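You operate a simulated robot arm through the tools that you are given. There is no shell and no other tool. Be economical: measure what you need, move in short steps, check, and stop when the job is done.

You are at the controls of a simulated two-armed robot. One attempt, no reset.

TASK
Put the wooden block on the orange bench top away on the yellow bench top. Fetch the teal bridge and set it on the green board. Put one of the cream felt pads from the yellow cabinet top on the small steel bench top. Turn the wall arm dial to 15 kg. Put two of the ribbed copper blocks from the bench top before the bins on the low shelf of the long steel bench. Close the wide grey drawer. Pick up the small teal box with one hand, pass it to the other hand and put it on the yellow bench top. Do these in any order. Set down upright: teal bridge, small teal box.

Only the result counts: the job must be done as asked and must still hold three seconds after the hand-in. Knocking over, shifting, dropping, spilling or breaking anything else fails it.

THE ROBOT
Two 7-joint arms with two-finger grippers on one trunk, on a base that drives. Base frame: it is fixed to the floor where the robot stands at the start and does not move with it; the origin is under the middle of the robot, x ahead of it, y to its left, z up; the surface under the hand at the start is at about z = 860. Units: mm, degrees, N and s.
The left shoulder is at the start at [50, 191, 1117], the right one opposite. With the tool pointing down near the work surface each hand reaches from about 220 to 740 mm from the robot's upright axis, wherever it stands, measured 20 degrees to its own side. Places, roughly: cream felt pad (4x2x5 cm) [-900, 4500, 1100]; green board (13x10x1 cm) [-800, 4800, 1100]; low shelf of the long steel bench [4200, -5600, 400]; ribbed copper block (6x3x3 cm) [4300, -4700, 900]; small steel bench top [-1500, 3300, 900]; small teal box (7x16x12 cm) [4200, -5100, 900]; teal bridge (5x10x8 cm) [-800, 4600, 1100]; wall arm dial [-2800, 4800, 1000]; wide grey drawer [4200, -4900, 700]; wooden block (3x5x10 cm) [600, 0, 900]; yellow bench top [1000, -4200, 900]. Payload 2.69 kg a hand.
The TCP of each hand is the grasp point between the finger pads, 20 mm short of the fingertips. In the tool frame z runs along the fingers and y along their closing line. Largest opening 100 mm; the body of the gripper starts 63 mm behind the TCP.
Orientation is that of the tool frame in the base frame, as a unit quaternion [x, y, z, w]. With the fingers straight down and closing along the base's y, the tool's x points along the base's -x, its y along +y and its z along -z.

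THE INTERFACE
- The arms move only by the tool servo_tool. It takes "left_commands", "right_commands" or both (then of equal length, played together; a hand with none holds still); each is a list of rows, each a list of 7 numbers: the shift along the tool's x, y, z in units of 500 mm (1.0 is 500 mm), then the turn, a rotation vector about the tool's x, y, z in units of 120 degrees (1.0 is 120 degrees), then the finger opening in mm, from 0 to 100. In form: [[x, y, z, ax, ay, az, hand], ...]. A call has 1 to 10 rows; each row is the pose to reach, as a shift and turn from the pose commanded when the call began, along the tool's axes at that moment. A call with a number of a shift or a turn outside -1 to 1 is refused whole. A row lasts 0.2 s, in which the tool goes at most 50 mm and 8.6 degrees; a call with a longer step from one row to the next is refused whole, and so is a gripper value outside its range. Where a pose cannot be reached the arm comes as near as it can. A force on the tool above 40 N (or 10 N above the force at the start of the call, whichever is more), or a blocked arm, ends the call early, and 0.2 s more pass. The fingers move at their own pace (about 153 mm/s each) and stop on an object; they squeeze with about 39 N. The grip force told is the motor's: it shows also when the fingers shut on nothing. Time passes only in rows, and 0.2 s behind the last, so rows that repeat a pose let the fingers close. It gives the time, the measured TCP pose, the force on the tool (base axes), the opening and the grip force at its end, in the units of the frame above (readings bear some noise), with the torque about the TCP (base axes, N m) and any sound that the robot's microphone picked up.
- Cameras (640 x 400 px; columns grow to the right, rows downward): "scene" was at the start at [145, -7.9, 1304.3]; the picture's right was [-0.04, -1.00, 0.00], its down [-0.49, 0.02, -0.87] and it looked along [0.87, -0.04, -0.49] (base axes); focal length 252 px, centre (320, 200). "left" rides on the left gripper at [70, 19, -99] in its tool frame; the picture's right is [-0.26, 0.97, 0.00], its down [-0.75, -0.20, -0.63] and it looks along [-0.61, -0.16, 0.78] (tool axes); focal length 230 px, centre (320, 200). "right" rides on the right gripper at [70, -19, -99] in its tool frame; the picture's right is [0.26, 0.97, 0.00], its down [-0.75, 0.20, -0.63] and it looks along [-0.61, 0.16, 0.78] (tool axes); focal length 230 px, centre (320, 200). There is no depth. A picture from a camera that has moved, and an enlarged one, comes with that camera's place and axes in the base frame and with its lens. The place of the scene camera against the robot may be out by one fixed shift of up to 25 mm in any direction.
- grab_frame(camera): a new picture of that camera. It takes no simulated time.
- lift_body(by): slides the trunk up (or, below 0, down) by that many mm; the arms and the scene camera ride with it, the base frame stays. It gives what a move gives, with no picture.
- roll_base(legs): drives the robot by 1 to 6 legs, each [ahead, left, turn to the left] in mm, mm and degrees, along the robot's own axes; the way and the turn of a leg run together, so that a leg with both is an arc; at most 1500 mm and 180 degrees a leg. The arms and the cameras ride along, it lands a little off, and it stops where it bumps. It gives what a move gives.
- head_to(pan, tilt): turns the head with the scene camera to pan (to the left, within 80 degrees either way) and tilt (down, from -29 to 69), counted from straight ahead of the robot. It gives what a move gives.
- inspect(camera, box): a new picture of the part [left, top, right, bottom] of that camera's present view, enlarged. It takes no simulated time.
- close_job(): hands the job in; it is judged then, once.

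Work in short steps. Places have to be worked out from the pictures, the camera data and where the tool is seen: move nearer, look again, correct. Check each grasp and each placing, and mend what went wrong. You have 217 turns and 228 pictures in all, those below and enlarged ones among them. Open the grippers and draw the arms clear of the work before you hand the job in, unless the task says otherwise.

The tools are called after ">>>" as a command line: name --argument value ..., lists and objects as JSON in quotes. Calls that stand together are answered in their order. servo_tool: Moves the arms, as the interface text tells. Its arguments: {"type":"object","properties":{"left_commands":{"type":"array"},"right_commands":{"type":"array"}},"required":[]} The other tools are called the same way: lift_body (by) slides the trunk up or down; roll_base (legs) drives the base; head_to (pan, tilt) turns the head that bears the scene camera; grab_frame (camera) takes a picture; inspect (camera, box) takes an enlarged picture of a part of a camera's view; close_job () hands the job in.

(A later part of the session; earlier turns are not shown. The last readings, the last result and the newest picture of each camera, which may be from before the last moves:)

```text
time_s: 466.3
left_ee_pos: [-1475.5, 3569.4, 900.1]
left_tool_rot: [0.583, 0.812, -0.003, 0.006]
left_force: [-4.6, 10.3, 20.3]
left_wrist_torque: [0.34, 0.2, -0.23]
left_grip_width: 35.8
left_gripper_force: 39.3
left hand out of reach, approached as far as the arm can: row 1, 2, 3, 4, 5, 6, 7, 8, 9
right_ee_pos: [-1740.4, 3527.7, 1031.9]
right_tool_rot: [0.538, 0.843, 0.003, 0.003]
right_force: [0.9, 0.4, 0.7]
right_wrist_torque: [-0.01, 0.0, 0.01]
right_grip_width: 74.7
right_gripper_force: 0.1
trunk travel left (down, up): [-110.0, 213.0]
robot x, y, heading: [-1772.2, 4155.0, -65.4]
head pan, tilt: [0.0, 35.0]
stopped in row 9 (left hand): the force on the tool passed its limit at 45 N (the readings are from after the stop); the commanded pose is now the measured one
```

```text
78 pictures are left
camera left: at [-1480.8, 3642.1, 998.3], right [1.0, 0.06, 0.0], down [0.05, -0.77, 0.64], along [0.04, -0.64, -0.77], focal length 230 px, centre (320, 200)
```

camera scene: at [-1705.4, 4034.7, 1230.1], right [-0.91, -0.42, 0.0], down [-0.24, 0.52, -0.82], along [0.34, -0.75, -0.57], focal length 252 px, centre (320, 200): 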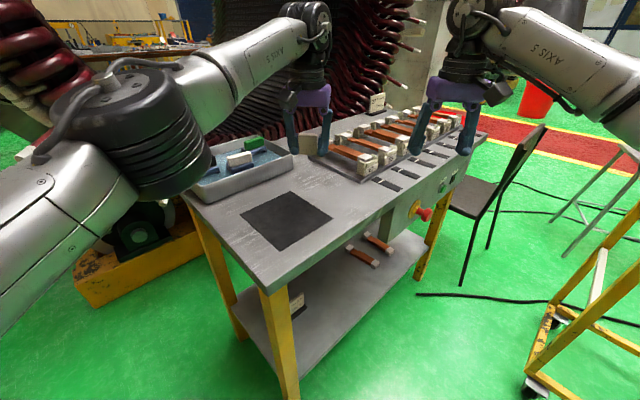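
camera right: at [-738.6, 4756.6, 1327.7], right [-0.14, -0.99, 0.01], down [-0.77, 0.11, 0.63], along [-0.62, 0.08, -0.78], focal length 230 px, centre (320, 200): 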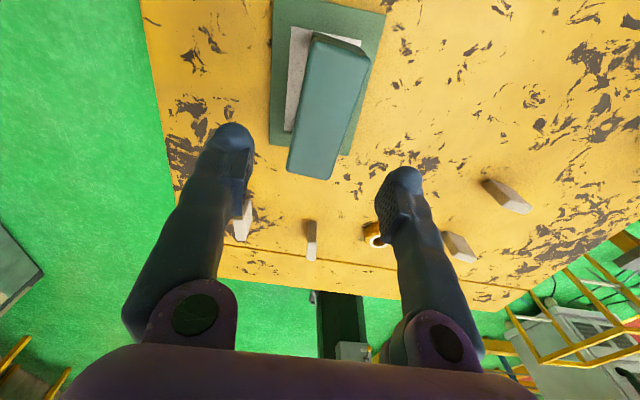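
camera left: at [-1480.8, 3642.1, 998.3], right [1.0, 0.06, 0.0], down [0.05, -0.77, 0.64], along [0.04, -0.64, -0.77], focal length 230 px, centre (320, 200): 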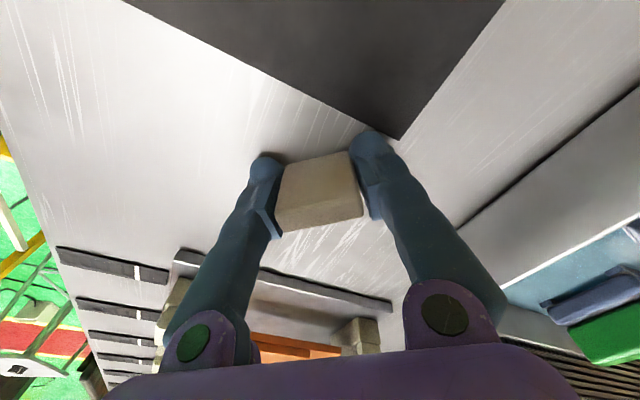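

Contact at z 900 (bench top about 869). I open gently and rise.

>>> servo_tool --left_commands '[[0, 0, -0.004, 0, 0, 0, 44], [0, 0, -0.004, 0, 0, 0, 62], [0, 0, -0.004, 0, 0, 0, 62], [0, 0, -0.06, 0, 0, 0, 62], [0, 0, -0.15, 0, 0, 0, 62], [0, 0, -0.24, 0, 0, 0, 62]]'

>>> grab_frame --camera "left"

>>> grab_frame --camera "scene"

```text
time_s: 467.7
left_ee_pos: [-1474.7, 3584.2, 1001.0]
left_tool_rot: [0.583, 0.812, -0.003, 0.005]
left_force: [0.5, 0.2, -0.2]
left_wrist_torque: [0.0, 0.04, 0.0]
left_grip_width: 61.8
left_gripper_force: 0.1
left hand out of reach, approached as far as the arm can: row 4, 5, 6
right_ee_pos: [-1737.3, 3527.2, 1030.4]
right_tool_rot: [0.539, 0.843, 0.003, 0.001]
right_force: [0.1, -0.1, 0.5]
right_wrist_torque: [-0.01, 0.05, 0.0]
right_grip_width: 75.3
right_gripper_force: 0.0
trunk travel left (down, up): [-110.0, 213.0]
robot x, y, heading: [-1769.8, 4153.5, -65.4]
head pan, tilt: [0.0, 35.0]
```

```text
77 pictures are left
camera left: at [-1479.3, 3657.3, 1099.6], right [1.0, 0.06, 0.0], down [0.05, -0.77, 0.64], along [0.04, -0.64, -0.77], focal length 230 px, centre (320, 200)
```

left: 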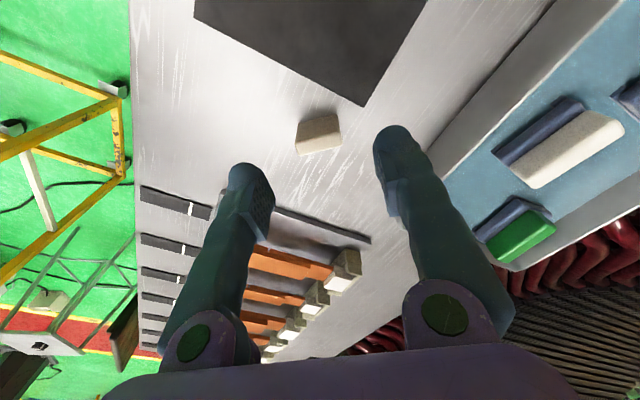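

```text
76 pictures are left
camera scene: at [-1704.2, 4035.0, 1229.9], right [-0.91, -0.42, 0.0], down [-0.24, 0.52, -0.82], along [0.34, -0.75, -0.57], focal length 252 px, centre (320, 200)
```

scene: 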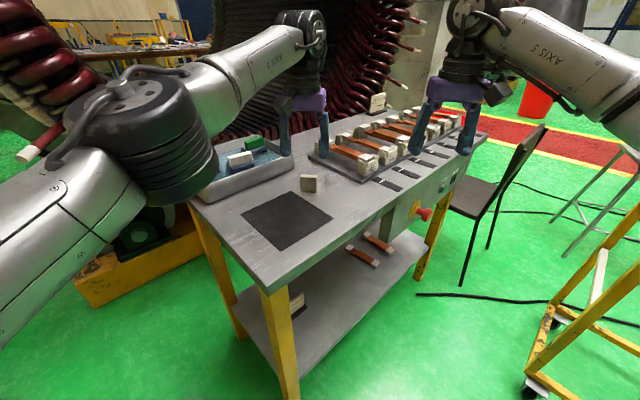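

The pad stands on the bench top. Now the dial on the column: raise the trunk, back off 300 and turn right to face it.

>>> lift_body --by 200

>>> roll_base --legs '[[-300, 0, 0], [0, 0, -137.5]]'

>>> head_to --pan 0 --tilt 22

>>> grab_frame --camera "scene"

```text
time_s: 469.9
left_ee_pos: [-1475.7, 3584.6, 1201.6]
left_tool_rot: [0.584, 0.812, -0.003, 0.006]
left_force: [-0.4, 0.9, 0.0]
left_wrist_torque: [-0.01, 0.0, 0.0]
left_grip_width: 61.8
left_gripper_force: 0.0
right_ee_pos: [-1739.7, 3526.0, 1230.0]
right_tool_rot: [0.538, 0.843, 0.003, 0.003]
right_force: [0.1, -1.0, -0.2]
right_wrist_torque: [0.01, -0.02, -0.04]
right_grip_width: 75.2
right_gripper_force: 0.0
trunk travel left (down, up): [-310.0, 13.0]
robot x, y, heading: [-1774.5, 4157.8, -65.6]
head pan, tilt: [0.0, 35.0]
```

```text
time_s: 477.6
left_ee_pos: [-2500.2, 4659.6, 1201.4]
left_tool_rot: [0.967, -0.256, -0.007, -0.001]
left_force: [-0.4, 0.7, 0.1]
left_wrist_torque: [-0.01, 0.01, 0.0]
left_grip_width: 62.1
left_gripper_force: 0.1
right_ee_pos: [-2341.6, 4879.1, 1230.5]
right_tool_rot: [0.979, -0.204, -0.001, 0.005]
right_force: [-0.9, -0.2, -0.7]
right_wrist_torque: [0.01, 0.01, 0.0]
right_grip_width: 74.8
right_gripper_force: 0.0
trunk travel left (down, up): [-310.0, 13.0]
robot x, y, heading: [-1899.5, 4431.3, 156.3]
head pan, tilt: [0.0, 35.0]
```

```text
time_s: 478.4
left_ee_pos: [-2500.2, 4659.8, 1201.7]
left_tool_rot: [0.967, -0.256, -0.005, -0.001]
left_force: [-0.4, -0.1, 0.7]
left_wrist_torque: [-0.03, 0.01, 0.01]
left_grip_width: 62.1
left_gripper_force: 0.0
right_ee_pos: [-2340.9, 4876.6, 1230.0]
right_tool_rot: [0.979, -0.204, 0.0, 0.004]
right_force: [0.6, -0.4, -0.7]
right_wrist_torque: [0.03, -0.02, 0.01]
right_grip_width: 75.0
right_gripper_force: 0.1
trunk travel left (down, up): [-310.0, 13.0]
robot x, y, heading: [-1898.2, 4430.4, 156.1]
head pan, tilt: [0.0, 22.0]
```

```text
75 pictures are left
camera scene: at [-2005.8, 4479.5, 1450.5], right [0.4, 0.91, 0.0], down [0.34, -0.15, -0.93], along [-0.85, 0.37, -0.38], focal length 252 px, centre (320, 200)
```

scene: 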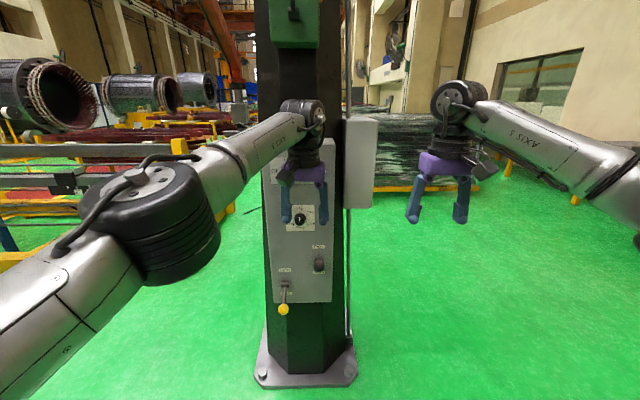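

The dial faces me. I zoom on it.

>>> inspect --camera "scene" --box '[270, 190, 330, 245]'

>>> inspect --camera "scene" --box '[255, 130, 355, 320]'

```text
7.27 times, centred on (300, 218) of scene
camera zoom: at [-2005.8, 4479.5, 1450.5], right [0.4, 0.91, 0.0], down [0.34, -0.15, -0.93], along [-0.85, 0.37, -0.38], focal length 1835 px, centre (466, 73)
```

zoom: 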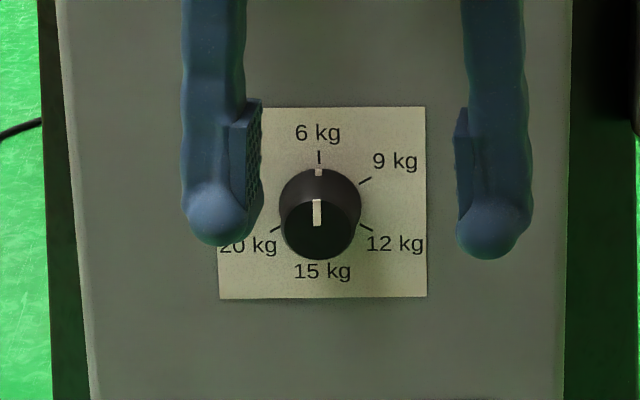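

```text
2.11 times, centred on (305, 225) of scene
camera zoom: at [-2005.8, 4479.5, 1450.5], right [0.4, 0.91, 0.0], down [0.34, -0.15, -0.93], along [-0.85, 0.37, -0.38], focal length 531 px, centre (352, 147)
```

zoom: 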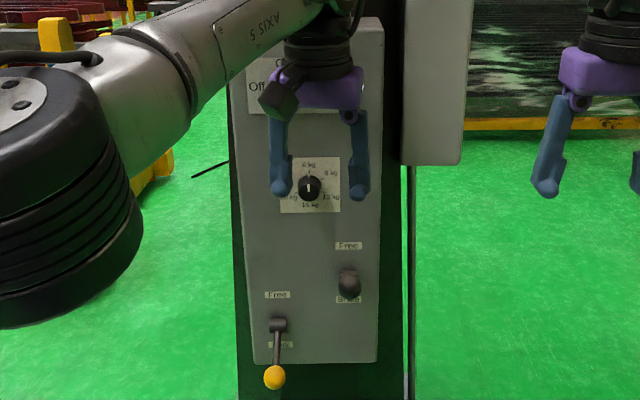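

The knob points to 6 kg; 15 kg is straight down, i.e. a half turn clockwise through 9 and 12. I bring the left hand back and down to knob height, then pitch it to horizontal.

>>> servo_tool --left_commands '[[0.056, 0.016, 0.062, 0, 0, -0.01, 62], [0.112, 0.033, 0.125, 0, 0, -0.02, 62], [0.169, 0.049, 0.188, 0, 0, -0.03, 62], [0.225, 0.066, 0.25, 0, 0, -0.04, 62], [0.281, 0.082, 0.313, 0, 0, -0.05, 62], [0.338, 0.098, 0.376, 0, 0, -0.06, 62]]'

>>> servo_tool --left_commands '[[0, 0, 0, 0, -0.071, 0, 62], [0, 0, 0, 0, -0.142, 0, 62], [0, 0, 0, 0, -0.213, 0, 62], [0, 0, 0, 0, -0.284, 0, 62], [0, 0, 0, 0, -0.355, 0, 62], [0, 0, 0, 0, -0.426, 0, 62], [0, 0, 0, 0, -0.497, 0, 62], [0, 0, 0, 0, -0.568, 0, 62], [0, 0, 0, 0, -0.639, 0, 62], [0, 0, 0, 0, -0.71, 0, 62]]'

>>> grab_frame --camera "left"

>>> grab_frame --camera "scene"

```text
time_s: 479.8
left_ee_pos: [-2382.1, 4534.3, 1010.4]
left_tool_rot: [0.981, -0.196, -0.005, -0.002]
left_force: [-0.5, -1.2, -0.4]
left_wrist_torque: [0.0, -0.03, -0.01]
left_grip_width: 62.1
left_gripper_force: 0.1
right_ee_pos: [-2341.5, 4878.0, 1230.2]
right_tool_rot: [0.979, -0.205, -0.001, 0.004]
right_force: [0.0, -0.8, 0.4]
right_wrist_torque: [0.01, 0.0, 0.0]
right_grip_width: 75.0
right_gripper_force: 0.1
trunk travel left (down, up): [-310.0, 13.0]
robot x, y, heading: [-1898.9, 4429.5, 156.2]
head pan, tilt: [0.0, 22.0]
```

```text
time_s: 482.0
left_ee_pos: [-2366.1, 4550.3, 1025.8]
left_tool_rot: [0.718, -0.142, -0.669, -0.132]
left_force: [-0.7, -0.2, 0.6]
left_wrist_torque: [-0.01, -0.01, 0.02]
left_grip_width: 62.1
left_gripper_force: 0.1
left hand out of reach, approached as far as the arm can: row 10
right_ee_pos: [-2341.5, 4879.0, 1230.2]
right_tool_rot: [0.979, -0.204, -0.001, 0.004]
right_force: [-0.3, 1.1, -0.8]
right_wrist_torque: [-0.02, 0.02, 0.01]
right_grip_width: 75.0
right_gripper_force: 0.0
trunk travel left (down, up): [-310.0, 13.0]
robot x, y, heading: [-1899.1, 4432.1, 156.4]
head pan, tilt: [0.0, 22.0]
```

```text
72 pictures are left
camera left: at [-2277.2, 4493.2, 963.4], right [-0.38, -0.89, 0.26], down [0.61, -0.03, 0.79], along [-0.7, 0.46, 0.55], focal length 230 px, centre (320, 200)
```

left: 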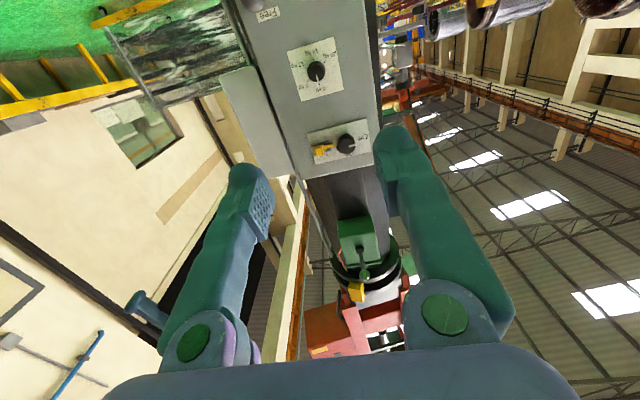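

```text
71 pictures are left
camera scene: at [-2005.2, 4480.4, 1450.6], right [0.4, 0.91, 0.0], down [0.34, -0.15, -0.93], along [-0.85, 0.37, -0.37], focal length 252 px, centre (320, 200)
```

scene: 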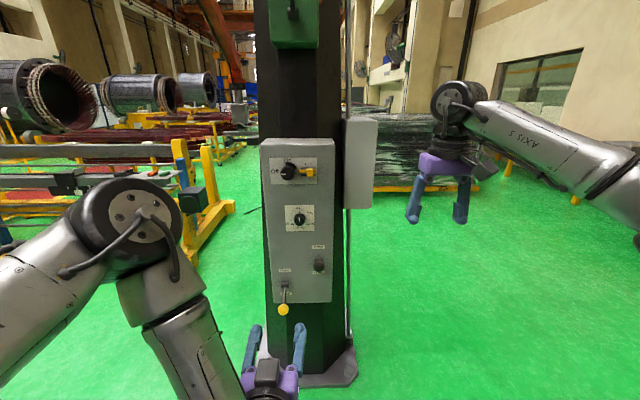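

Left hand points at the box, almost level. I roll ahead 300, leaving about 190 mm to the knob, and level the tool.

>>> roll_base --legs '[[300, 0, 0]]'

>>> servo_tool --left_commands '[[0.01, -0.013, 0.04, 0, -0.017, 0, 62], [0.02, -0.026, 0.08, 0, -0.035, 0, 62], [0.02, -0.026, 0.08, 0, -0.035, 0, 62]]'

>>> grab_frame --camera "left"

>>> grab_frame --camera "scene"

```text
time_s: 484.0
left_ee_pos: [-2636.6, 4672.5, 1024.1]
left_tool_rot: [0.719, -0.143, -0.667, -0.133]
left_force: [0.3, 0.4, -0.2]
left_wrist_torque: [0.0, -0.01, 0.0]
left_grip_width: 61.8
left_gripper_force: 0.1
right_ee_pos: [-2608.9, 5000.4, 1230.7]
right_tool_rot: [0.979, -0.206, -0.001, 0.004]
right_force: [-0.6, 0.5, 0.1]
right_wrist_torque: [-0.03, 0.02, 0.03]
right_grip_width: 74.9
right_gripper_force: 0.0
trunk travel left (down, up): [-310.0, 13.0]
robot x, y, heading: [-2172.1, 4550.5, 156.0]
head pan, tilt: [0.0, 22.0]
```

```text
time_s: 484.8
left_ee_pos: [-2657.7, 4711.0, 1025.0]
left_tool_rot: [0.695, -0.135, -0.693, -0.135]
left_force: [-0.1, 0.7, -0.6]
left_wrist_torque: [0.0, 0.02, 0.01]
left_grip_width: 62.2
left_gripper_force: 0.0
left hand out of reach, approached as far as the arm can: row 1, 2, 3
right_ee_pos: [-2608.3, 4999.6, 1230.7]
right_tool_rot: [0.978, -0.206, -0.001, 0.005]
right_force: [0.8, 1.0, 0.2]
right_wrist_torque: [0.02, -0.01, -0.01]
right_grip_width: 75.2
right_gripper_force: 0.1
trunk travel left (down, up): [-310.0, 13.0]
robot x, y, heading: [-2168.0, 4549.2, 155.6]
head pan, tilt: [0.0, 22.0]
```

```text
70 pictures are left
camera left: at [-2571.3, 4655.6, 955.9], right [-0.37, -0.89, 0.26], down [0.66, -0.05, 0.75], along [-0.66, 0.44, 0.61], focal length 230 px, centre (320, 200)
```

left: 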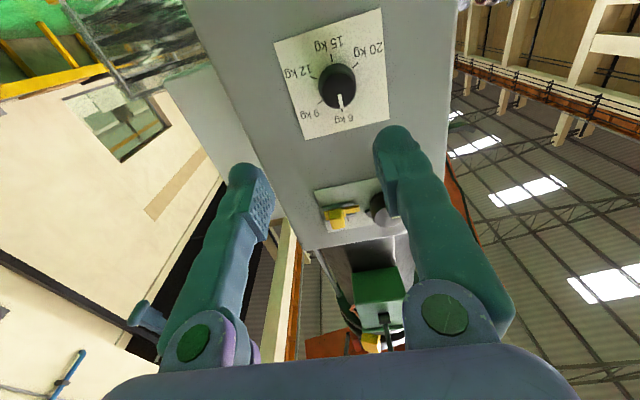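

```text
69 pictures are left
camera scene: at [-2274.9, 4599.5, 1450.7], right [0.41, 0.91, 0.0], down [0.34, -0.15, -0.93], along [-0.85, 0.38, -0.37], focal length 252 px, centre (320, 200)
```

scene: 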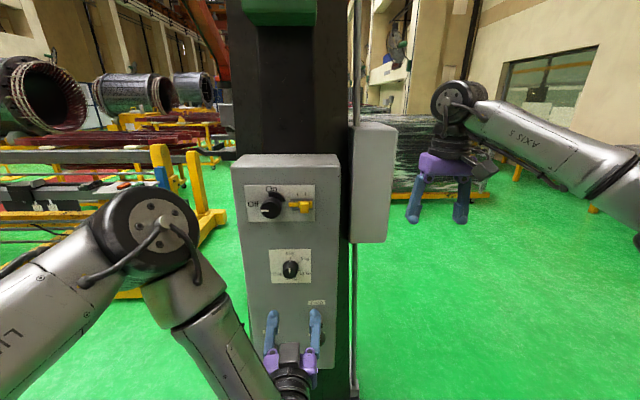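

Knob at (-2815, 4751, 1016); I'm 160 mm short and 22 mm too far right. I correct and advance 100.

>>> servo_tool --left_commands '[[0.006, 0.015, 0.07, 0, 0, 0, 62], [0.012, 0.03, 0.14, 0, 0, 0, 62], [0.018, 0.044, 0.2, 0, 0, 0, 62], [0.018, 0.044, 0.2, 0, 0, 0, 62]]'

>>> grab_frame --camera "left"

>>> inspect --camera "scene" --box '[230, 220, 350, 340]'

```text
time_s: 485.8
left_ee_pos: [-2735.8, 4756.1, 1040.2]
left_tool_rot: [0.7, -0.131, -0.69, -0.129]
left_force: [0.7, -0.6, -0.4]
left_wrist_torque: [-0.01, 0.02, 0.01]
left_grip_width: 62.3
left_gripper_force: 0.1
left hand out of reach, approached as far as the arm can: row 1, 2, 3, 4
right_ee_pos: [-2609.4, 4999.7, 1230.2]
right_tool_rot: [0.979, -0.206, 0.0, 0.004]
right_force: [-0.4, -0.6, 0.5]
right_wrist_torque: [-0.01, 0.0, -0.03]
right_grip_width: 74.9
right_gripper_force: 0.1
trunk travel left (down, up): [-310.0, 13.0]
robot x, y, heading: [-2166.0, 4552.4, 156.0]
head pan, tilt: [0.0, 22.0]
```

```text
68 pictures are left
camera left: at [-2649.4, 4701.6, 972.2], right [-0.36, -0.9, 0.26], down [0.65, -0.04, 0.76], along [-0.67, 0.44, 0.6], focal length 230 px, centre (320, 200)
```

left: 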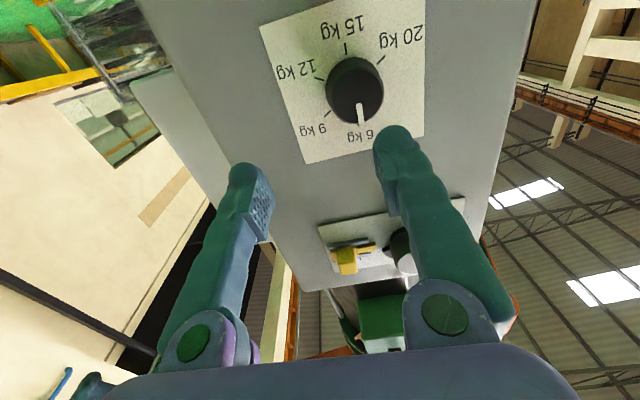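

```text
3.33 times, centred on (290, 280) of scene
camera zoom: at [-2274.8, 4599.9, 1450.6], right [0.41, 0.91, 0.0], down [0.34, -0.15, -0.93], along [-0.85, 0.38, -0.37], focal length 841 px, centre (420, -67)
```

zoom: 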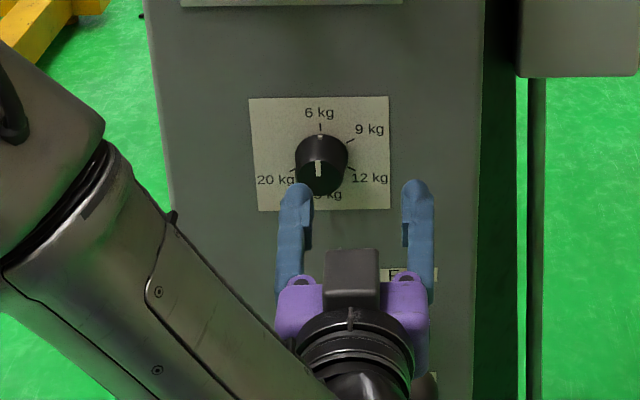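

The arm is at its wrist limits from high up. I retreat, lower the trunk 160 so the shoulder is nearer the knob's height, and raise the hand back.

>>> servo_tool --left_commands '[[0, 0, -0.08, 0, 0, 0, 62], [0, 0, -0.16, 0, 0, 0, 62]]'

>>> lift_body --by -160

>>> servo_tool --left_commands '[[-0.08, 0, 0, 0, 0, 0, 62], [-0.16, 0, 0, 0, 0, 0, 62], [-0.24, 0, 0, 0, 0, 0, 62], [-0.3, 0, 0, 0, 0, 0, 62], [-0.3, 0, 0, 0, 0, 0, 62]]'

>>> grab_frame --camera "left"

```text
time_s: 486.4
left_ee_pos: [-2661.0, 4728.3, 1038.4]
left_tool_rot: [0.694, -0.138, -0.693, -0.137]
left_force: [1.0, -0.1, 0.2]
left_wrist_torque: [0.01, 0.03, 0.02]
left_grip_width: 62.0
left_gripper_force: 0.1
right_ee_pos: [-2608.9, 5000.0, 1230.4]
right_tool_rot: [0.979, -0.206, -0.001, 0.004]
right_force: [-0.4, -0.5, -1.0]
right_wrist_torque: [-0.02, 0.02, -0.01]
right_grip_width: 75.1
right_gripper_force: 0.1
trunk travel left (down, up): [-310.0, 13.0]
robot x, y, heading: [-2170.9, 4549.2, 155.8]
head pan, tilt: [0.0, 22.0]
```

```text
time_s: 488.2
left_ee_pos: [-2662.4, 4726.9, 876.8]
left_tool_rot: [0.694, -0.138, -0.693, -0.138]
left_force: [0.0, 1.0, 0.1]
left_wrist_torque: [-0.03, 0.0, 0.01]
left_grip_width: 61.9
left_gripper_force: 0.0
right_ee_pos: [-2608.4, 4999.0, 1070.2]
right_tool_rot: [0.978, -0.207, -0.001, 0.004]
right_force: [0.6, -0.4, 0.8]
right_wrist_torque: [-0.01, 0.02, -0.02]
right_grip_width: 75.3
right_gripper_force: 0.0
trunk travel left (down, up): [-150.0, 173.0]
robot x, y, heading: [-2170.3, 4549.2, 155.8]
head pan, tilt: [0.0, 22.0]
```

```text
time_s: 489.4
left_ee_pos: [-2661.9, 4727.4, 1029.4]
left_tool_rot: [0.694, -0.138, -0.693, -0.137]
left_force: [-0.3, -0.2, 0.5]
left_wrist_torque: [0.01, 0.0, -0.02]
left_grip_width: 62.3
left_gripper_force: 0.2
right_ee_pos: [-2608.3, 4999.1, 1070.2]
right_tool_rot: [0.978, -0.207, -0.001, 0.004]
right_force: [-0.1, 0.6, 0.0]
right_wrist_torque: [0.01, 0.02, 0.01]
right_grip_width: 75.1
right_gripper_force: 0.0
trunk travel left (down, up): [-150.0, 173.0]
robot x, y, heading: [-2169.6, 4552.6, 155.8]
head pan, tilt: [0.0, 22.0]
```

```text
66 pictures are left
camera left: at [-2576.6, 4671.8, 960.3], right [-0.37, -0.89, 0.26], down [0.66, -0.06, 0.75], along [-0.66, 0.45, 0.61], focal length 230 px, centre (320, 200)
```

left: 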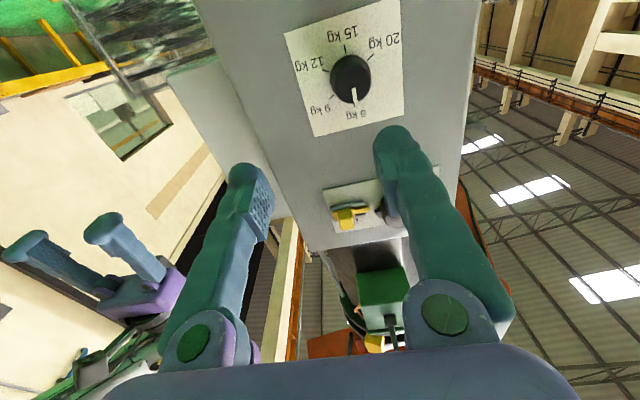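

Now reachable. I align (36 mm left, 13 mm down) and advance 100.

>>> servo_tool --left_commands '[[0.009, 0.024, 0.05, 0, 0, 0, 62], [0.018, 0.048, 0.12, 0, 0, 0, 62], [0.027, 0.071, 0.2, 0, 0, 0, 62], [0.027, 0.071, 0.2, 0, 0, 0, 62]]'

>>> grab_frame --camera "left"

>>> inspect --camera "scene" --box '[230, 160, 350, 260]'

```text
time_s: 490.4
left_ee_pos: [-2765.0, 4733.6, 1013.7]
left_tool_rot: [0.694, -0.138, -0.693, -0.138]
left_force: [-0.7, 1.1, -0.1]
left_wrist_torque: [0.01, -0.01, 0.01]
left_grip_width: 61.9
left_gripper_force: 0.2
right_ee_pos: [-2609.1, 4999.7, 1070.5]
right_tool_rot: [0.978, -0.207, -0.001, 0.003]
right_force: [-0.6, -0.4, -0.3]
right_wrist_torque: [-0.02, 0.0, 0.01]
right_grip_width: 74.9
right_gripper_force: 0.1
trunk travel left (down, up): [-150.0, 173.0]
robot x, y, heading: [-2169.5, 4548.7, 156.2]
head pan, tilt: [0.0, 22.0]
```

```text
65 pictures are left
camera left: at [-2680.8, 4678.0, 944.8], right [-0.37, -0.89, 0.26], down [0.66, -0.06, 0.75], along [-0.66, 0.45, 0.61], focal length 230 px, centre (320, 200)
```

left: 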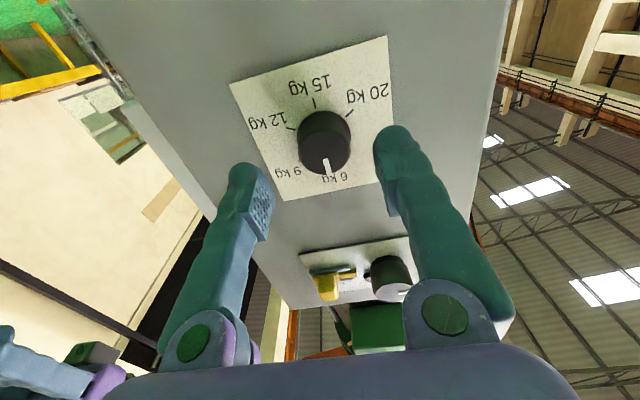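

```text
4.00 times, centred on (290, 210) of scene
camera zoom: at [-2274.7, 4599.9, 1290.7], right [0.41, 0.91, 0.0], down [0.34, -0.15, -0.93], along [-0.85, 0.38, -0.37], focal length 1009 px, centre (440, 160)
```

zoom: 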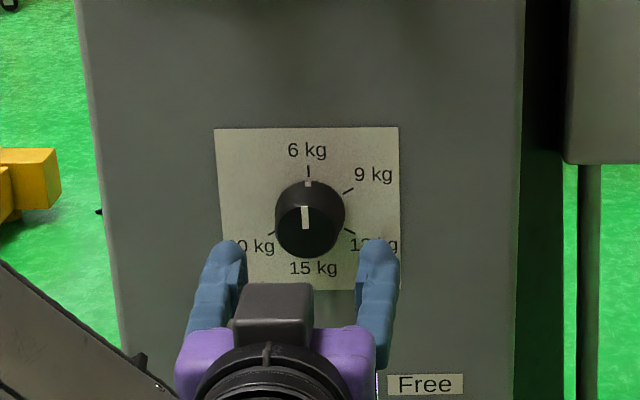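

Centred, knob about 57 mm ahead. Clockwise is +z turn for the tool, so I pre-rotate the hand by -85° before gripping.

>>> servo_tool --left_commands '[[0, 0.006, 0, 0, 0, -0.071, 62], [0, 0.006, 0, 0, 0, -0.142, 62], [0, 0.006, 0, 0, 0, -0.213, 62], [0, 0.006, 0, 0, 0, -0.284, 62], [0, 0.006, 0, 0, 0, -0.355, 62], [0, 0.006, 0, 0, 0, -0.426, 62], [0, 0.006, 0, 0, 0, -0.497, 62], [0, 0.006, 0, 0, 0, -0.568, 62], [0, 0.006, 0, 0, 0, -0.639, 62], [0, 0.006, 0, 0, 0, -0.71, 62]]'

>>> grab_frame --camera "left"

```text
time_s: 492.6
left_ee_pos: [-2769.8, 4730.5, 1014.4]
left_tool_rot: [0.603, 0.369, -0.416, -0.572]
left_force: [-0.6, 0.3, 0.3]
left_wrist_torque: [-0.05, -0.01, 0.01]
left_grip_width: 62.2
left_gripper_force: 0.2
right_ee_pos: [-2609.0, 4999.8, 1069.9]
right_tool_rot: [0.978, -0.207, -0.001, 0.004]
right_force: [-0.8, 0.7, 1.2]
right_wrist_torque: [-0.01, -0.01, 0.01]
right_grip_width: 75.0
right_gripper_force: 0.1
trunk travel left (down, up): [-150.0, 173.0]
robot x, y, heading: [-2165.7, 4552.0, 156.1]
head pan, tilt: [0.0, 22.0]
```

```text
63 pictures are left
camera left: at [-2651.6, 4754.7, 990.5], right [-0.13, -0.31, -0.94], down [0.3, -0.92, 0.26], along [-0.94, -0.25, 0.21], focal length 230 px, centre (320, 200)
```

left: 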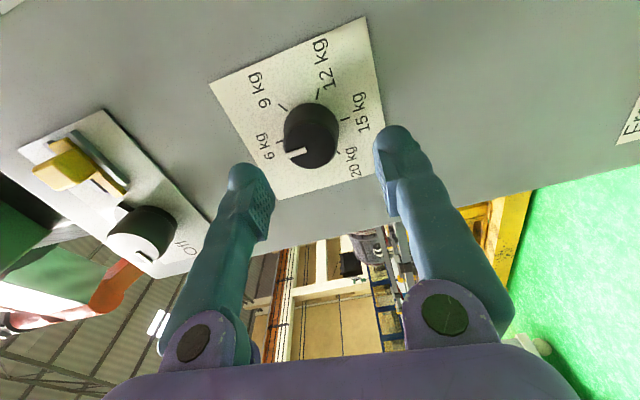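

Aligned within 4 mm. I advance 50 mm with that correction and close on the knob.

>>> servo_tool --left_commands '[[0.008, -0.008, 0.04, 0, 0, 0, 62], [0.008, -0.008, 0.08, 0, 0, 0, 62], [0.008, -0.008, 0.1, 0, 0, 0, 62], [0.008, -0.008, 0.1, 0, 0, 0, 0], [0.008, -0.008, 0.1, 0, 0, 0, 0], [0.008, -0.008, 0.1, 0, 0, 0, 0]]'

>>> grab_frame --camera "left"

```text
time_s: 494.0
left_ee_pos: [-2813.3, 4754.6, 1019.3]
left_tool_rot: [0.603, 0.367, -0.418, -0.571]
left_force: [-5.7, 6.4, 10.5]
left_wrist_torque: [0.1, 0.15, -0.18]
left_grip_width: 38.1
left_gripper_force: 44.6
right_ee_pos: [-2608.4, 4999.2, 1071.1]
right_tool_rot: [0.978, -0.207, 0.0, 0.004]
right_force: [0.0, -0.8, -0.5]
right_wrist_torque: [-0.03, 0.02, 0.06]
right_grip_width: 75.0
right_gripper_force: 0.0
trunk travel left (down, up): [-150.0, 173.0]
robot x, y, heading: [-2171.1, 4550.3, 155.9]
head pan, tilt: [0.0, 22.0]
```

```text
62 pictures are left
camera left: at [-2695.3, 4778.9, 995.5], right [-0.13, -0.31, -0.94], down [0.3, -0.92, 0.26], along [-0.94, -0.25, 0.22], focal length 230 px, centre (320, 200)
```

left: 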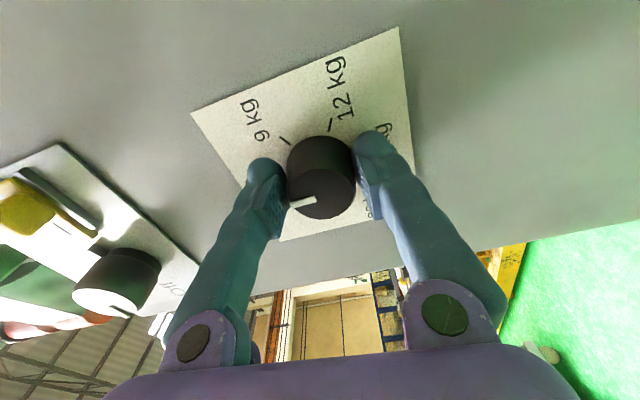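

Gripped on the knob at 38 mm. I turn the hand +85° clockwise.

>>> servo_tool --left_commands '[[0, 0, 0, 0, 0, 0.071, 0], [0, 0, 0, 0, 0, 0.142, 0], [0, 0, 0, 0, 0, 0.213, 0], [0, 0, 0, 0, 0, 0.284, 0], [0, 0, 0, 0, 0, 0.355, 0], [0, 0, 0, 0, 0, 0.426, 0], [0, 0, 0, 0, 0, 0.497, 0], [0, 0, 0, 0, 0, 0.568, 0], [0, 0, 0, 0, 0, 0.639, 0], [0, 0, 0, 0, 0, 0.71, 0]]'

>>> grab_frame --camera "left"

>>> inspect --camera "scene" --box '[230, 160, 350, 260]'

```text
time_s: 496.2
left_ee_pos: [-2814.4, 4752.5, 1018.0]
left_tool_rot: [0.694, -0.138, -0.693, -0.136]
left_force: [-2.6, 0.2, 2.1]
left_wrist_torque: [0.01, 0.0, 0.17]
left_grip_width: 38.7
left_gripper_force: 45.0
right_ee_pos: [-2607.9, 4998.7, 1070.4]
right_tool_rot: [0.978, -0.207, -0.001, 0.004]
right_force: [0.3, -0.3, -0.4]
right_wrist_torque: [0.02, 0.02, 0.0]
right_grip_width: 75.0
right_gripper_force: 0.1
trunk travel left (down, up): [-150.0, 173.0]
robot x, y, heading: [-2164.7, 4552.3, 156.0]
head pan, tilt: [0.0, 22.0]
```

```text
61 pictures are left
camera left: at [-2729.1, 4696.4, 948.6], right [-0.37, -0.89, 0.26], down [0.66, -0.05, 0.75], along [-0.66, 0.45, 0.61], focal length 230 px, centre (320, 200)
```

left: 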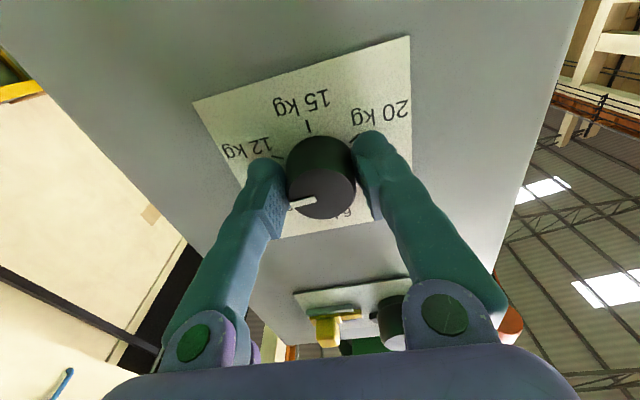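

```text
4.00 times, centred on (290, 210) of scene
camera zoom: at [-2275.1, 4599.7, 1290.6], right [0.41, 0.91, 0.0], down [0.34, -0.15, -0.93], along [-0.85, 0.38, -0.37], focal length 1009 px, centre (440, 160)
```

zoom: 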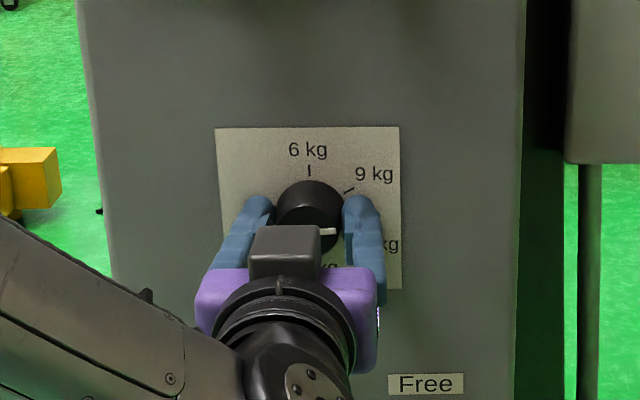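

The pointer moved 85°, now pointing right. I turn another 85°.

>>> servo_tool --left_commands '[[0, 0, 0, 0, 0, 0.071, 0], [0, 0, 0, 0, 0, 0.142, 0], [0, 0, 0, 0, 0, 0.213, 0], [0, 0, 0, 0, 0, 0.284, 0], [0, 0, 0, 0, 0, 0.355, 0], [0, 0, 0, 0, 0, 0.426, 0], [0, 0, 0, 0, 0, 0.497, 0], [0, 0, 0, 0, 0, 0.568, 0], [0, 0, 0, 0, 0, 0.639, 0], [0, 0, 0, 0, 0, 0.71, 0]]'

>>> grab_frame --camera "left"

```text
time_s: 498.4
left_ee_pos: [-2815.5, 4749.8, 1019.9]
left_tool_rot: [-0.417, 0.569, 0.604, -0.37]
left_force: [-14.9, -16.1, 11.5]
left_wrist_torque: [0.02, 0.02, -0.1]
left_grip_width: 38.1
left_gripper_force: 45.4
right_ee_pos: [-2610.1, 4997.4, 1071.7]
right_tool_rot: [0.978, -0.207, -0.001, 0.002]
right_force: [-0.8, 0.4, 0.2]
right_wrist_torque: [0.0, 0.0, 0.03]
right_grip_width: 75.0
right_gripper_force: 0.1
trunk travel left (down, up): [-150.0, 173.0]
robot x, y, heading: [-2167.2, 4550.6, 156.1]
head pan, tilt: [0.0, 22.0]
```

```text
59 pictures are left
camera left: at [-2749.7, 4646.3, 1032.6], right [0.07, 0.16, 0.98], down [0.87, 0.47, -0.14], along [-0.48, 0.87, -0.11], focal length 230 px, centre (320, 200)
```

left: 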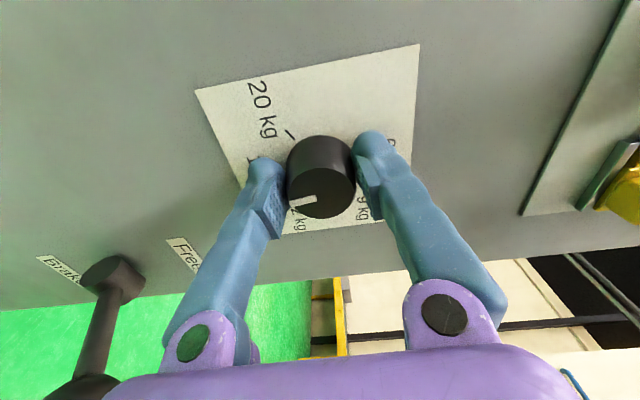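

It followed fully (170° so far). I add the remaining 10°.

>>> servo_tool --left_commands '[[0, 0, 0, 0, 0, 0.042, 0], [0, 0, 0, 0, 0, 0.084, 0], [0, 0, 0, 0, 0, 0.084, 0]]'

>>> grab_frame --camera "left"

```text
time_s: 499.2
left_ee_pos: [-2814.6, 4749.6, 1020.5]
left_tool_rot: [-0.366, 0.603, 0.57, -0.422]
left_force: [-14.3, -17.8, 15.3]
left_wrist_torque: [0.04, 0.02, 0.04]
left_grip_width: 38.1
left_gripper_force: 44.9
right_ee_pos: [-2609.3, 4997.8, 1070.8]
right_tool_rot: [0.978, -0.206, -0.001, 0.003]
right_force: [-1.2, 0.7, -1.2]
right_wrist_torque: [-0.03, -0.01, 0.02]
right_grip_width: 75.0
right_gripper_force: 0.1
trunk travel left (down, up): [-150.0, 173.0]
robot x, y, heading: [-2165.8, 4550.2, 155.9]
head pan, tilt: [0.0, 22.0]
```

```text
58 pictures are left
camera left: at [-2748.2, 4649.6, 1044.9], right [0.13, 0.32, 0.94], down [0.86, 0.44, -0.27], along [-0.5, 0.84, -0.21], focal length 230 px, centre (320, 200)
```

left: 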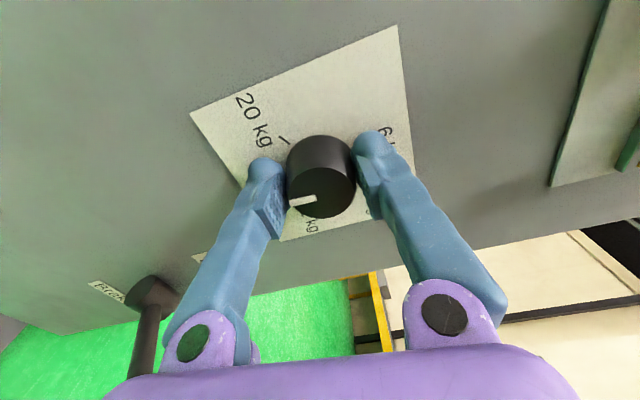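

The hand has turned exactly 180°. I release and withdraw, then check the pointer.

>>> servo_tool --left_commands '[[0, 0, 0, 0, 0, 0, 50], [0, 0, 0, 0, 0, 0, 64], [0, 0, 0, 0, 0, 0, 64], [0, 0, -0.05, 0, 0, 0, 64], [0, 0, -0.13, 0, 0, 0, 64], [0, 0, -0.21, 0, 0, 0, 64]]'

>>> grab_frame --camera "left"

>>> inspect --camera "scene" --box '[230, 160, 350, 260]'

```text
time_s: 500.6
left_ee_pos: [-2714.9, 4712.9, 1020.1]
left_tool_rot: [-0.365, 0.606, 0.569, -0.419]
left_force: [-0.2, -0.2, -0.7]
left_wrist_torque: [0.0, 0.03, 0.01]
left_grip_width: 63.8
left_gripper_force: 0.0
right_ee_pos: [-2609.1, 5000.4, 1070.6]
right_tool_rot: [0.979, -0.206, -0.001, 0.005]
right_force: [0.7, -0.5, -0.7]
right_wrist_torque: [-0.04, 0.01, -0.01]
right_grip_width: 75.2
right_gripper_force: 0.1
trunk travel left (down, up): [-150.0, 173.0]
robot x, y, heading: [-2166.6, 4553.2, 155.9]
head pan, tilt: [0.0, 22.0]
```

```text
57 pictures are left
camera left: at [-2648.4, 4611.4, 1046.2], right [0.13, 0.32, 0.94], down [0.86, 0.43, -0.27], along [-0.49, 0.84, -0.22], focal length 230 px, centre (320, 200)
```

left: 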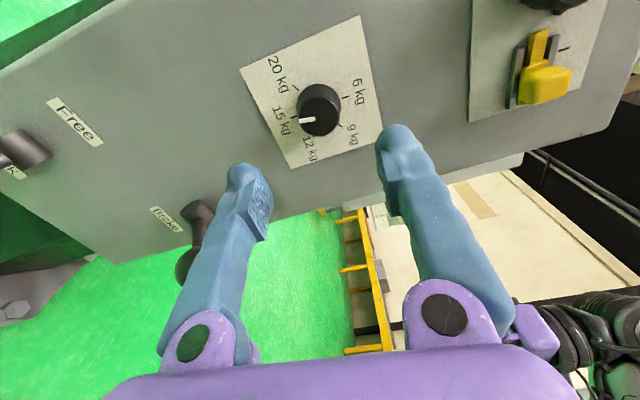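

```text
4.00 times, centred on (290, 210) of scene
camera zoom: at [-2274.4, 4599.9, 1290.7], right [0.41, 0.91, 0.0], down [0.34, -0.15, -0.93], along [-0.85, 0.38, -0.37], focal length 1009 px, centre (440, 160)
```

zoom: 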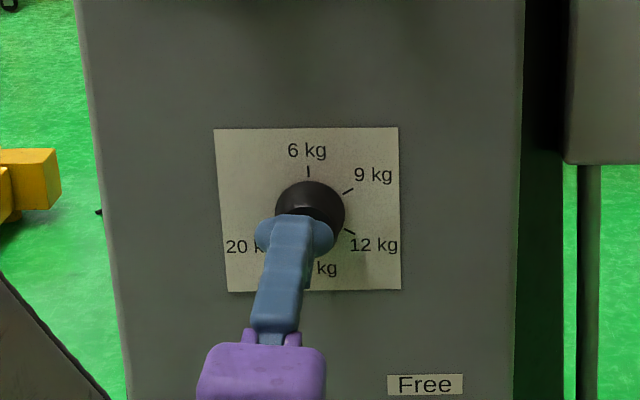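

I zoom the left view to read the pointer.

>>> inspect --camera "left" --box '[240, 40, 390, 170]'

```text
3.08 times, centred on (315, 105) of left
camera zoom: at [-2648.4, 4611.4, 1046.2], right [0.13, 0.32, 0.94], down [0.86, 0.43, -0.27], along [-0.49, 0.84, -0.22], focal length 708 px, centre (335, 492)
```

zoom: 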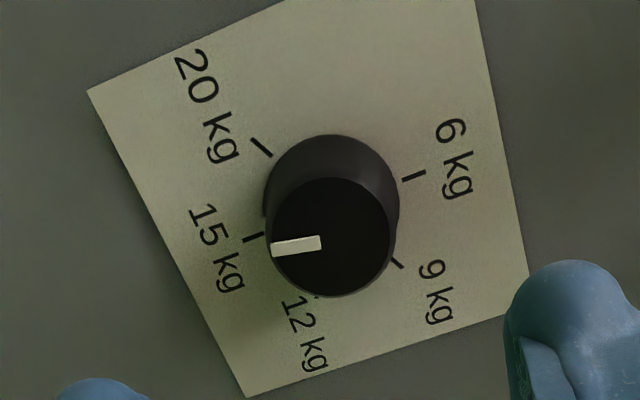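

The pointer reads about 193°, i.e. roughly 13° past the 15 kg mark. I re-grip, centred better, and turn back 13°.

>>> servo_tool --left_commands '[[-0.008, -0.005, 0.08, 0, 0, 0, 64], [-0.008, -0.005, 0.16, 0, 0, 0, 64], [-0.008, -0.005, 0.208, 0, 0, 0, 64], [-0.008, -0.005, 0.208, 0, 0, 0, 0], [-0.008, -0.005, 0.208, 0, 0, 0, 0], [-0.008, -0.005, 0.208, 0, 0, 0, 0]]'

>>> inspect --camera "left" --box '[220, 60, 420, 260]'

```text
time_s: 502.0
left_ee_pos: [-2811.6, 4757.2, 1018.4]
left_tool_rot: [-0.365, 0.604, 0.57, -0.422]
left_force: [-9.5, 5.8, 16.6]
left_wrist_torque: [0.0, 0.17, -0.33]
left_grip_width: 38.4
left_gripper_force: 44.7
right_ee_pos: [-2608.6, 5000.2, 1070.2]
right_tool_rot: [0.978, -0.207, 0.0, 0.004]
right_force: [1.0, -0.6, 0.9]
right_wrist_torque: [0.0, 0.01, 0.02]
right_grip_width: 75.0
right_gripper_force: 0.1
trunk travel left (down, up): [-150.0, 173.0]
robot x, y, heading: [-2166.5, 4547.2, 156.0]
head pan, tilt: [0.0, 22.0]
```

```text
2.00 times, centred on (320, 160) of left
camera zoom: at [-2745.0, 4655.2, 1044.3], right [0.14, 0.32, 0.94], down [0.86, 0.43, -0.27], along [-0.49, 0.84, -0.21], focal length 460 px, centre (320, 280)
```

zoom: 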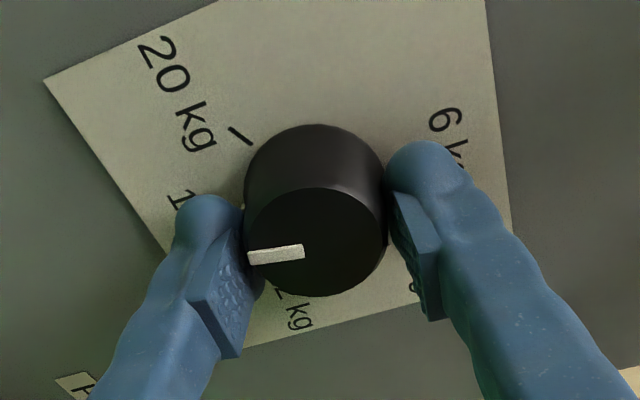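

Gripped. I turn back 13° anticlockwise, release and withdraw.

>>> servo_tool --left_commands '[[0, 0, 0, 0, 0, -0.054, 0], [0, 0, 0, 0, 0, -0.108, 0], [0, 0, 0, 0, 0, -0.108, 0], [0, 0, 0, 0, 0, -0.108, 50], [0, 0, 0, 0, 0, -0.108, 64], [0, 0, 0, 0, 0, -0.108, 64], [0, 0, -0.05, 0, 0, -0.108, 64], [0, 0, -0.13, 0, 0, -0.108, 64], [0, 0, -0.21, 0, 0, -0.108, 64]]'

>>> inspect --camera "left" --box '[240, 40, 390, 170]'

```text
time_s: 504.0
left_ee_pos: [-2712.4, 4714.8, 1016.0]
left_tool_rot: [-0.432, 0.56, 0.612, -0.353]
left_force: [0.6, 0.5, 0.5]
left_wrist_torque: [0.02, -0.03, 0.02]
left_grip_width: 63.8
left_gripper_force: 0.2
right_ee_pos: [-2609.3, 4999.8, 1071.0]
right_tool_rot: [0.979, -0.206, -0.001, 0.005]
right_force: [0.4, 0.7, -0.3]
right_wrist_torque: [0.0, 0.01, 0.0]
right_grip_width: 74.9
right_gripper_force: 0.0
trunk travel left (down, up): [-150.0, 173.0]
robot x, y, heading: [-2170.0, 4548.5, 156.0]
head pan, tilt: [0.0, 22.0]
```

```text
3.08 times, centred on (315, 105) of left
camera zoom: at [-2647.3, 4610.1, 1024.9], right [0.05, 0.12, 0.99], down [0.88, 0.47, -0.1], along [-0.48, 0.87, -0.08], focal length 708 px, centre (335, 492)
```

zoom: 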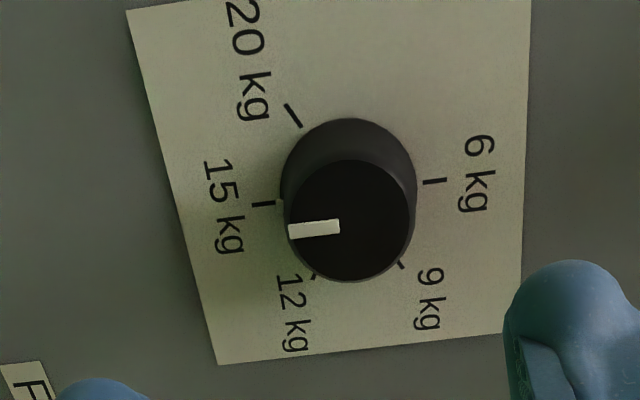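

The pointer is now parallel to the 6–15 line, on 15 kg. I back the base away 350 and take a final look.

>>> roll_base --legs '[[-350, 0, 0]]'

>>> inspect --camera "scene" --box '[270, 150, 350, 230]'

>>> head_to --pan -80 --tilt 15

>>> grab_frame --camera "scene"

```text
time_s: 506.3
left_ee_pos: [-2389.5, 4569.4, 1014.5]
left_tool_rot: [-0.432, 0.56, 0.612, -0.353]
left_force: [0.0, 0.2, 0.4]
left_wrist_torque: [-0.04, -0.01, -0.01]
left_grip_width: 64.3
left_gripper_force: 0.1
right_ee_pos: [-2286.8, 4854.8, 1071.5]
right_tool_rot: [0.979, -0.206, -0.001, 0.004]
right_force: [1.1, 0.2, -1.0]
right_wrist_torque: [0.02, -0.01, -0.02]
right_grip_width: 75.2
right_gripper_force: 0.1
trunk travel left (down, up): [-150.0, 173.0]
robot x, y, heading: [-1845.6, 4403.7, 155.8]
head pan, tilt: [0.0, 22.0]
```

```text
5.00 times, centred on (310, 190) of scene
camera zoom: at [-1952.1, 4455.6, 1290.7], right [0.41, 0.91, 0.0], down [0.34, -0.15, -0.93], along [-0.85, 0.38, -0.37], focal length 1261 px, centre (370, 250)
```

zoom: 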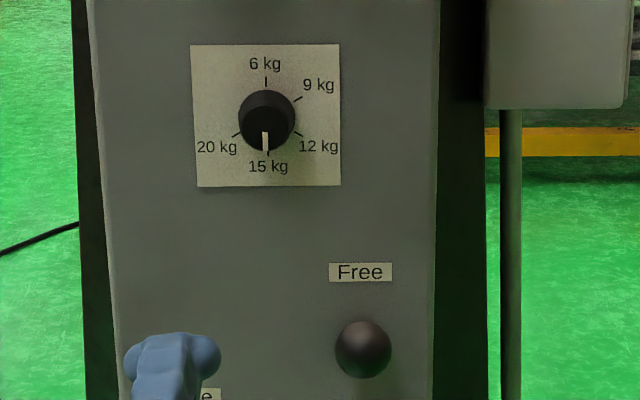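

```text
time_s: 507.9
left_ee_pos: [-2389.8, 4570.5, 1014.8]
left_tool_rot: [-0.432, 0.561, 0.612, -0.353]
left_force: [0.5, -0.6, 0.3]
left_wrist_torque: [-0.01, 0.02, -0.02]
left_grip_width: 64.0
left_gripper_force: 0.1
right_ee_pos: [-2287.1, 4854.4, 1070.5]
right_tool_rot: [0.979, -0.205, 0.0, 0.004]
right_force: [-1.0, 0.3, -0.6]
right_wrist_torque: [0.05, 0.01, -0.02]
right_grip_width: 75.2
right_gripper_force: 0.1
trunk travel left (down, up): [-150.0, 173.0]
robot x, y, heading: [-1847.3, 4402.5, 156.1]
head pan, tilt: [-80.0, 15.0]
```

```text
51 pictures are left
camera scene: at [-1845.3, 4508.8, 1302.0], right [0.97, -0.24, 0.0], down [-0.06, -0.25, -0.97], along [0.23, 0.94, -0.26], focal length 252 px, centre (320, 200)
```

scene: 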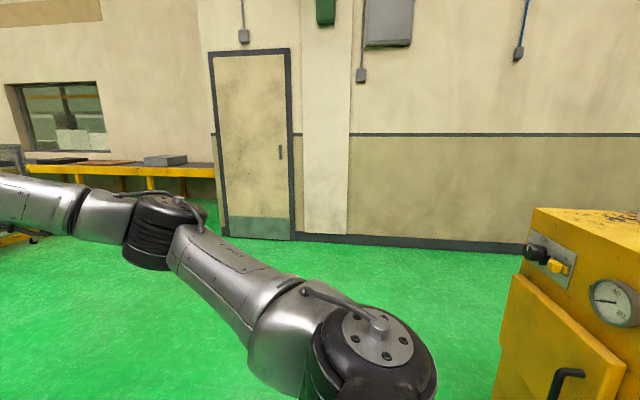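

The dial reads 15 kg. One last check of the cabinet top: raise, turn right 70 and look.

>>> lift_body --by 170

>>> roll_base --legs '[[0, 0, -70]]'

>>> head_to --pan -68 --tilt 20

>>> grab_frame --camera "scene"

```text
time_s: 509.8
left_ee_pos: [-2390.1, 4569.9, 1184.4]
left_tool_rot: [-0.432, 0.56, 0.612, -0.353]
left_force: [0.3, 0.6, -0.6]
left_wrist_torque: [0.0, 0.03, -0.01]
left_grip_width: 63.9
left_gripper_force: 0.1
right_ee_pos: [-2287.5, 4854.8, 1240.6]
right_tool_rot: [0.979, -0.205, 0.0, 0.004]
right_force: [0.4, -0.3, 0.3]
right_wrist_torque: [-0.02, -0.04, -0.02]
right_grip_width: 75.0
right_gripper_force: 0.1
trunk travel left (down, up): [-320.0, 3.0]
robot x, y, heading: [-1846.0, 4405.2, 155.9]
head pan, tilt: [-80.0, 15.0]
```

```text
time_s: 513.2
left_ee_pos: [-1889.9, 4973.2, 1184.9]
left_tool_rot: [-0.04, 0.707, 0.704, 0.054]
left_force: [1.1, 0.5, 0.4]
left_wrist_torque: [0.01, 0.0, 0.01]
left_grip_width: 64.0
left_gripper_force: 0.0
right_ee_pos: [-1588.1, 4980.3, 1240.4]
right_tool_rot: [-0.692, 0.722, 0.003, -0.003]
right_force: [0.3, 0.1, 0.2]
right_wrist_torque: [0.01, 0.0, -0.05]
right_grip_width: 74.9
right_gripper_force: 0.1
trunk travel left (down, up): [-320.0, 3.0]
robot x, y, heading: [-1848.7, 4404.4, 87.2]
head pan, tilt: [-80.0, 15.0]
```

```text
time_s: 513.9
left_ee_pos: [-1890.9, 4972.6, 1184.4]
left_tool_rot: [-0.041, 0.707, 0.704, 0.054]
left_force: [0.6, 0.0, 0.6]
left_wrist_torque: [-0.01, -0.03, 0.01]
left_grip_width: 63.9
left_gripper_force: 0.1
right_ee_pos: [-1588.6, 4981.3, 1240.6]
right_tool_rot: [-0.692, 0.722, 0.004, -0.003]
right_force: [-0.3, 0.3, 0.3]
right_wrist_torque: [-0.02, 0.01, 0.05]
right_grip_width: 75.0
right_gripper_force: 0.1
trunk travel left (down, up): [-320.0, 3.0]
robot x, y, heading: [-1845.3, 4407.8, 87.3]
head pan, tilt: [-68.0, 20.0]
```

```text
50 pictures are left
camera scene: at [-1741.5, 4472.6, 1463.9], right [0.33, -0.94, 0.0], down [-0.32, -0.11, -0.94], along [0.89, 0.31, -0.34], focal length 252 px, centre (320, 200)
```

scene: 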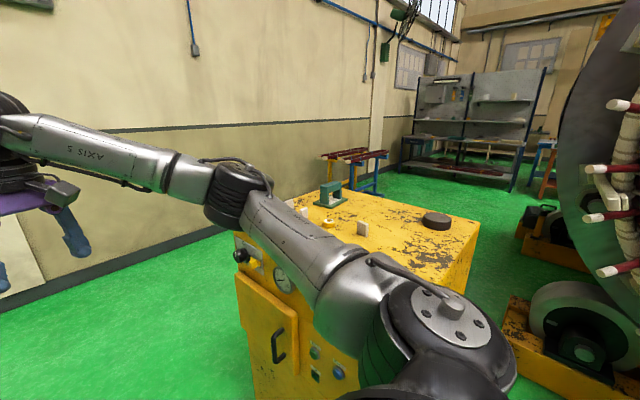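

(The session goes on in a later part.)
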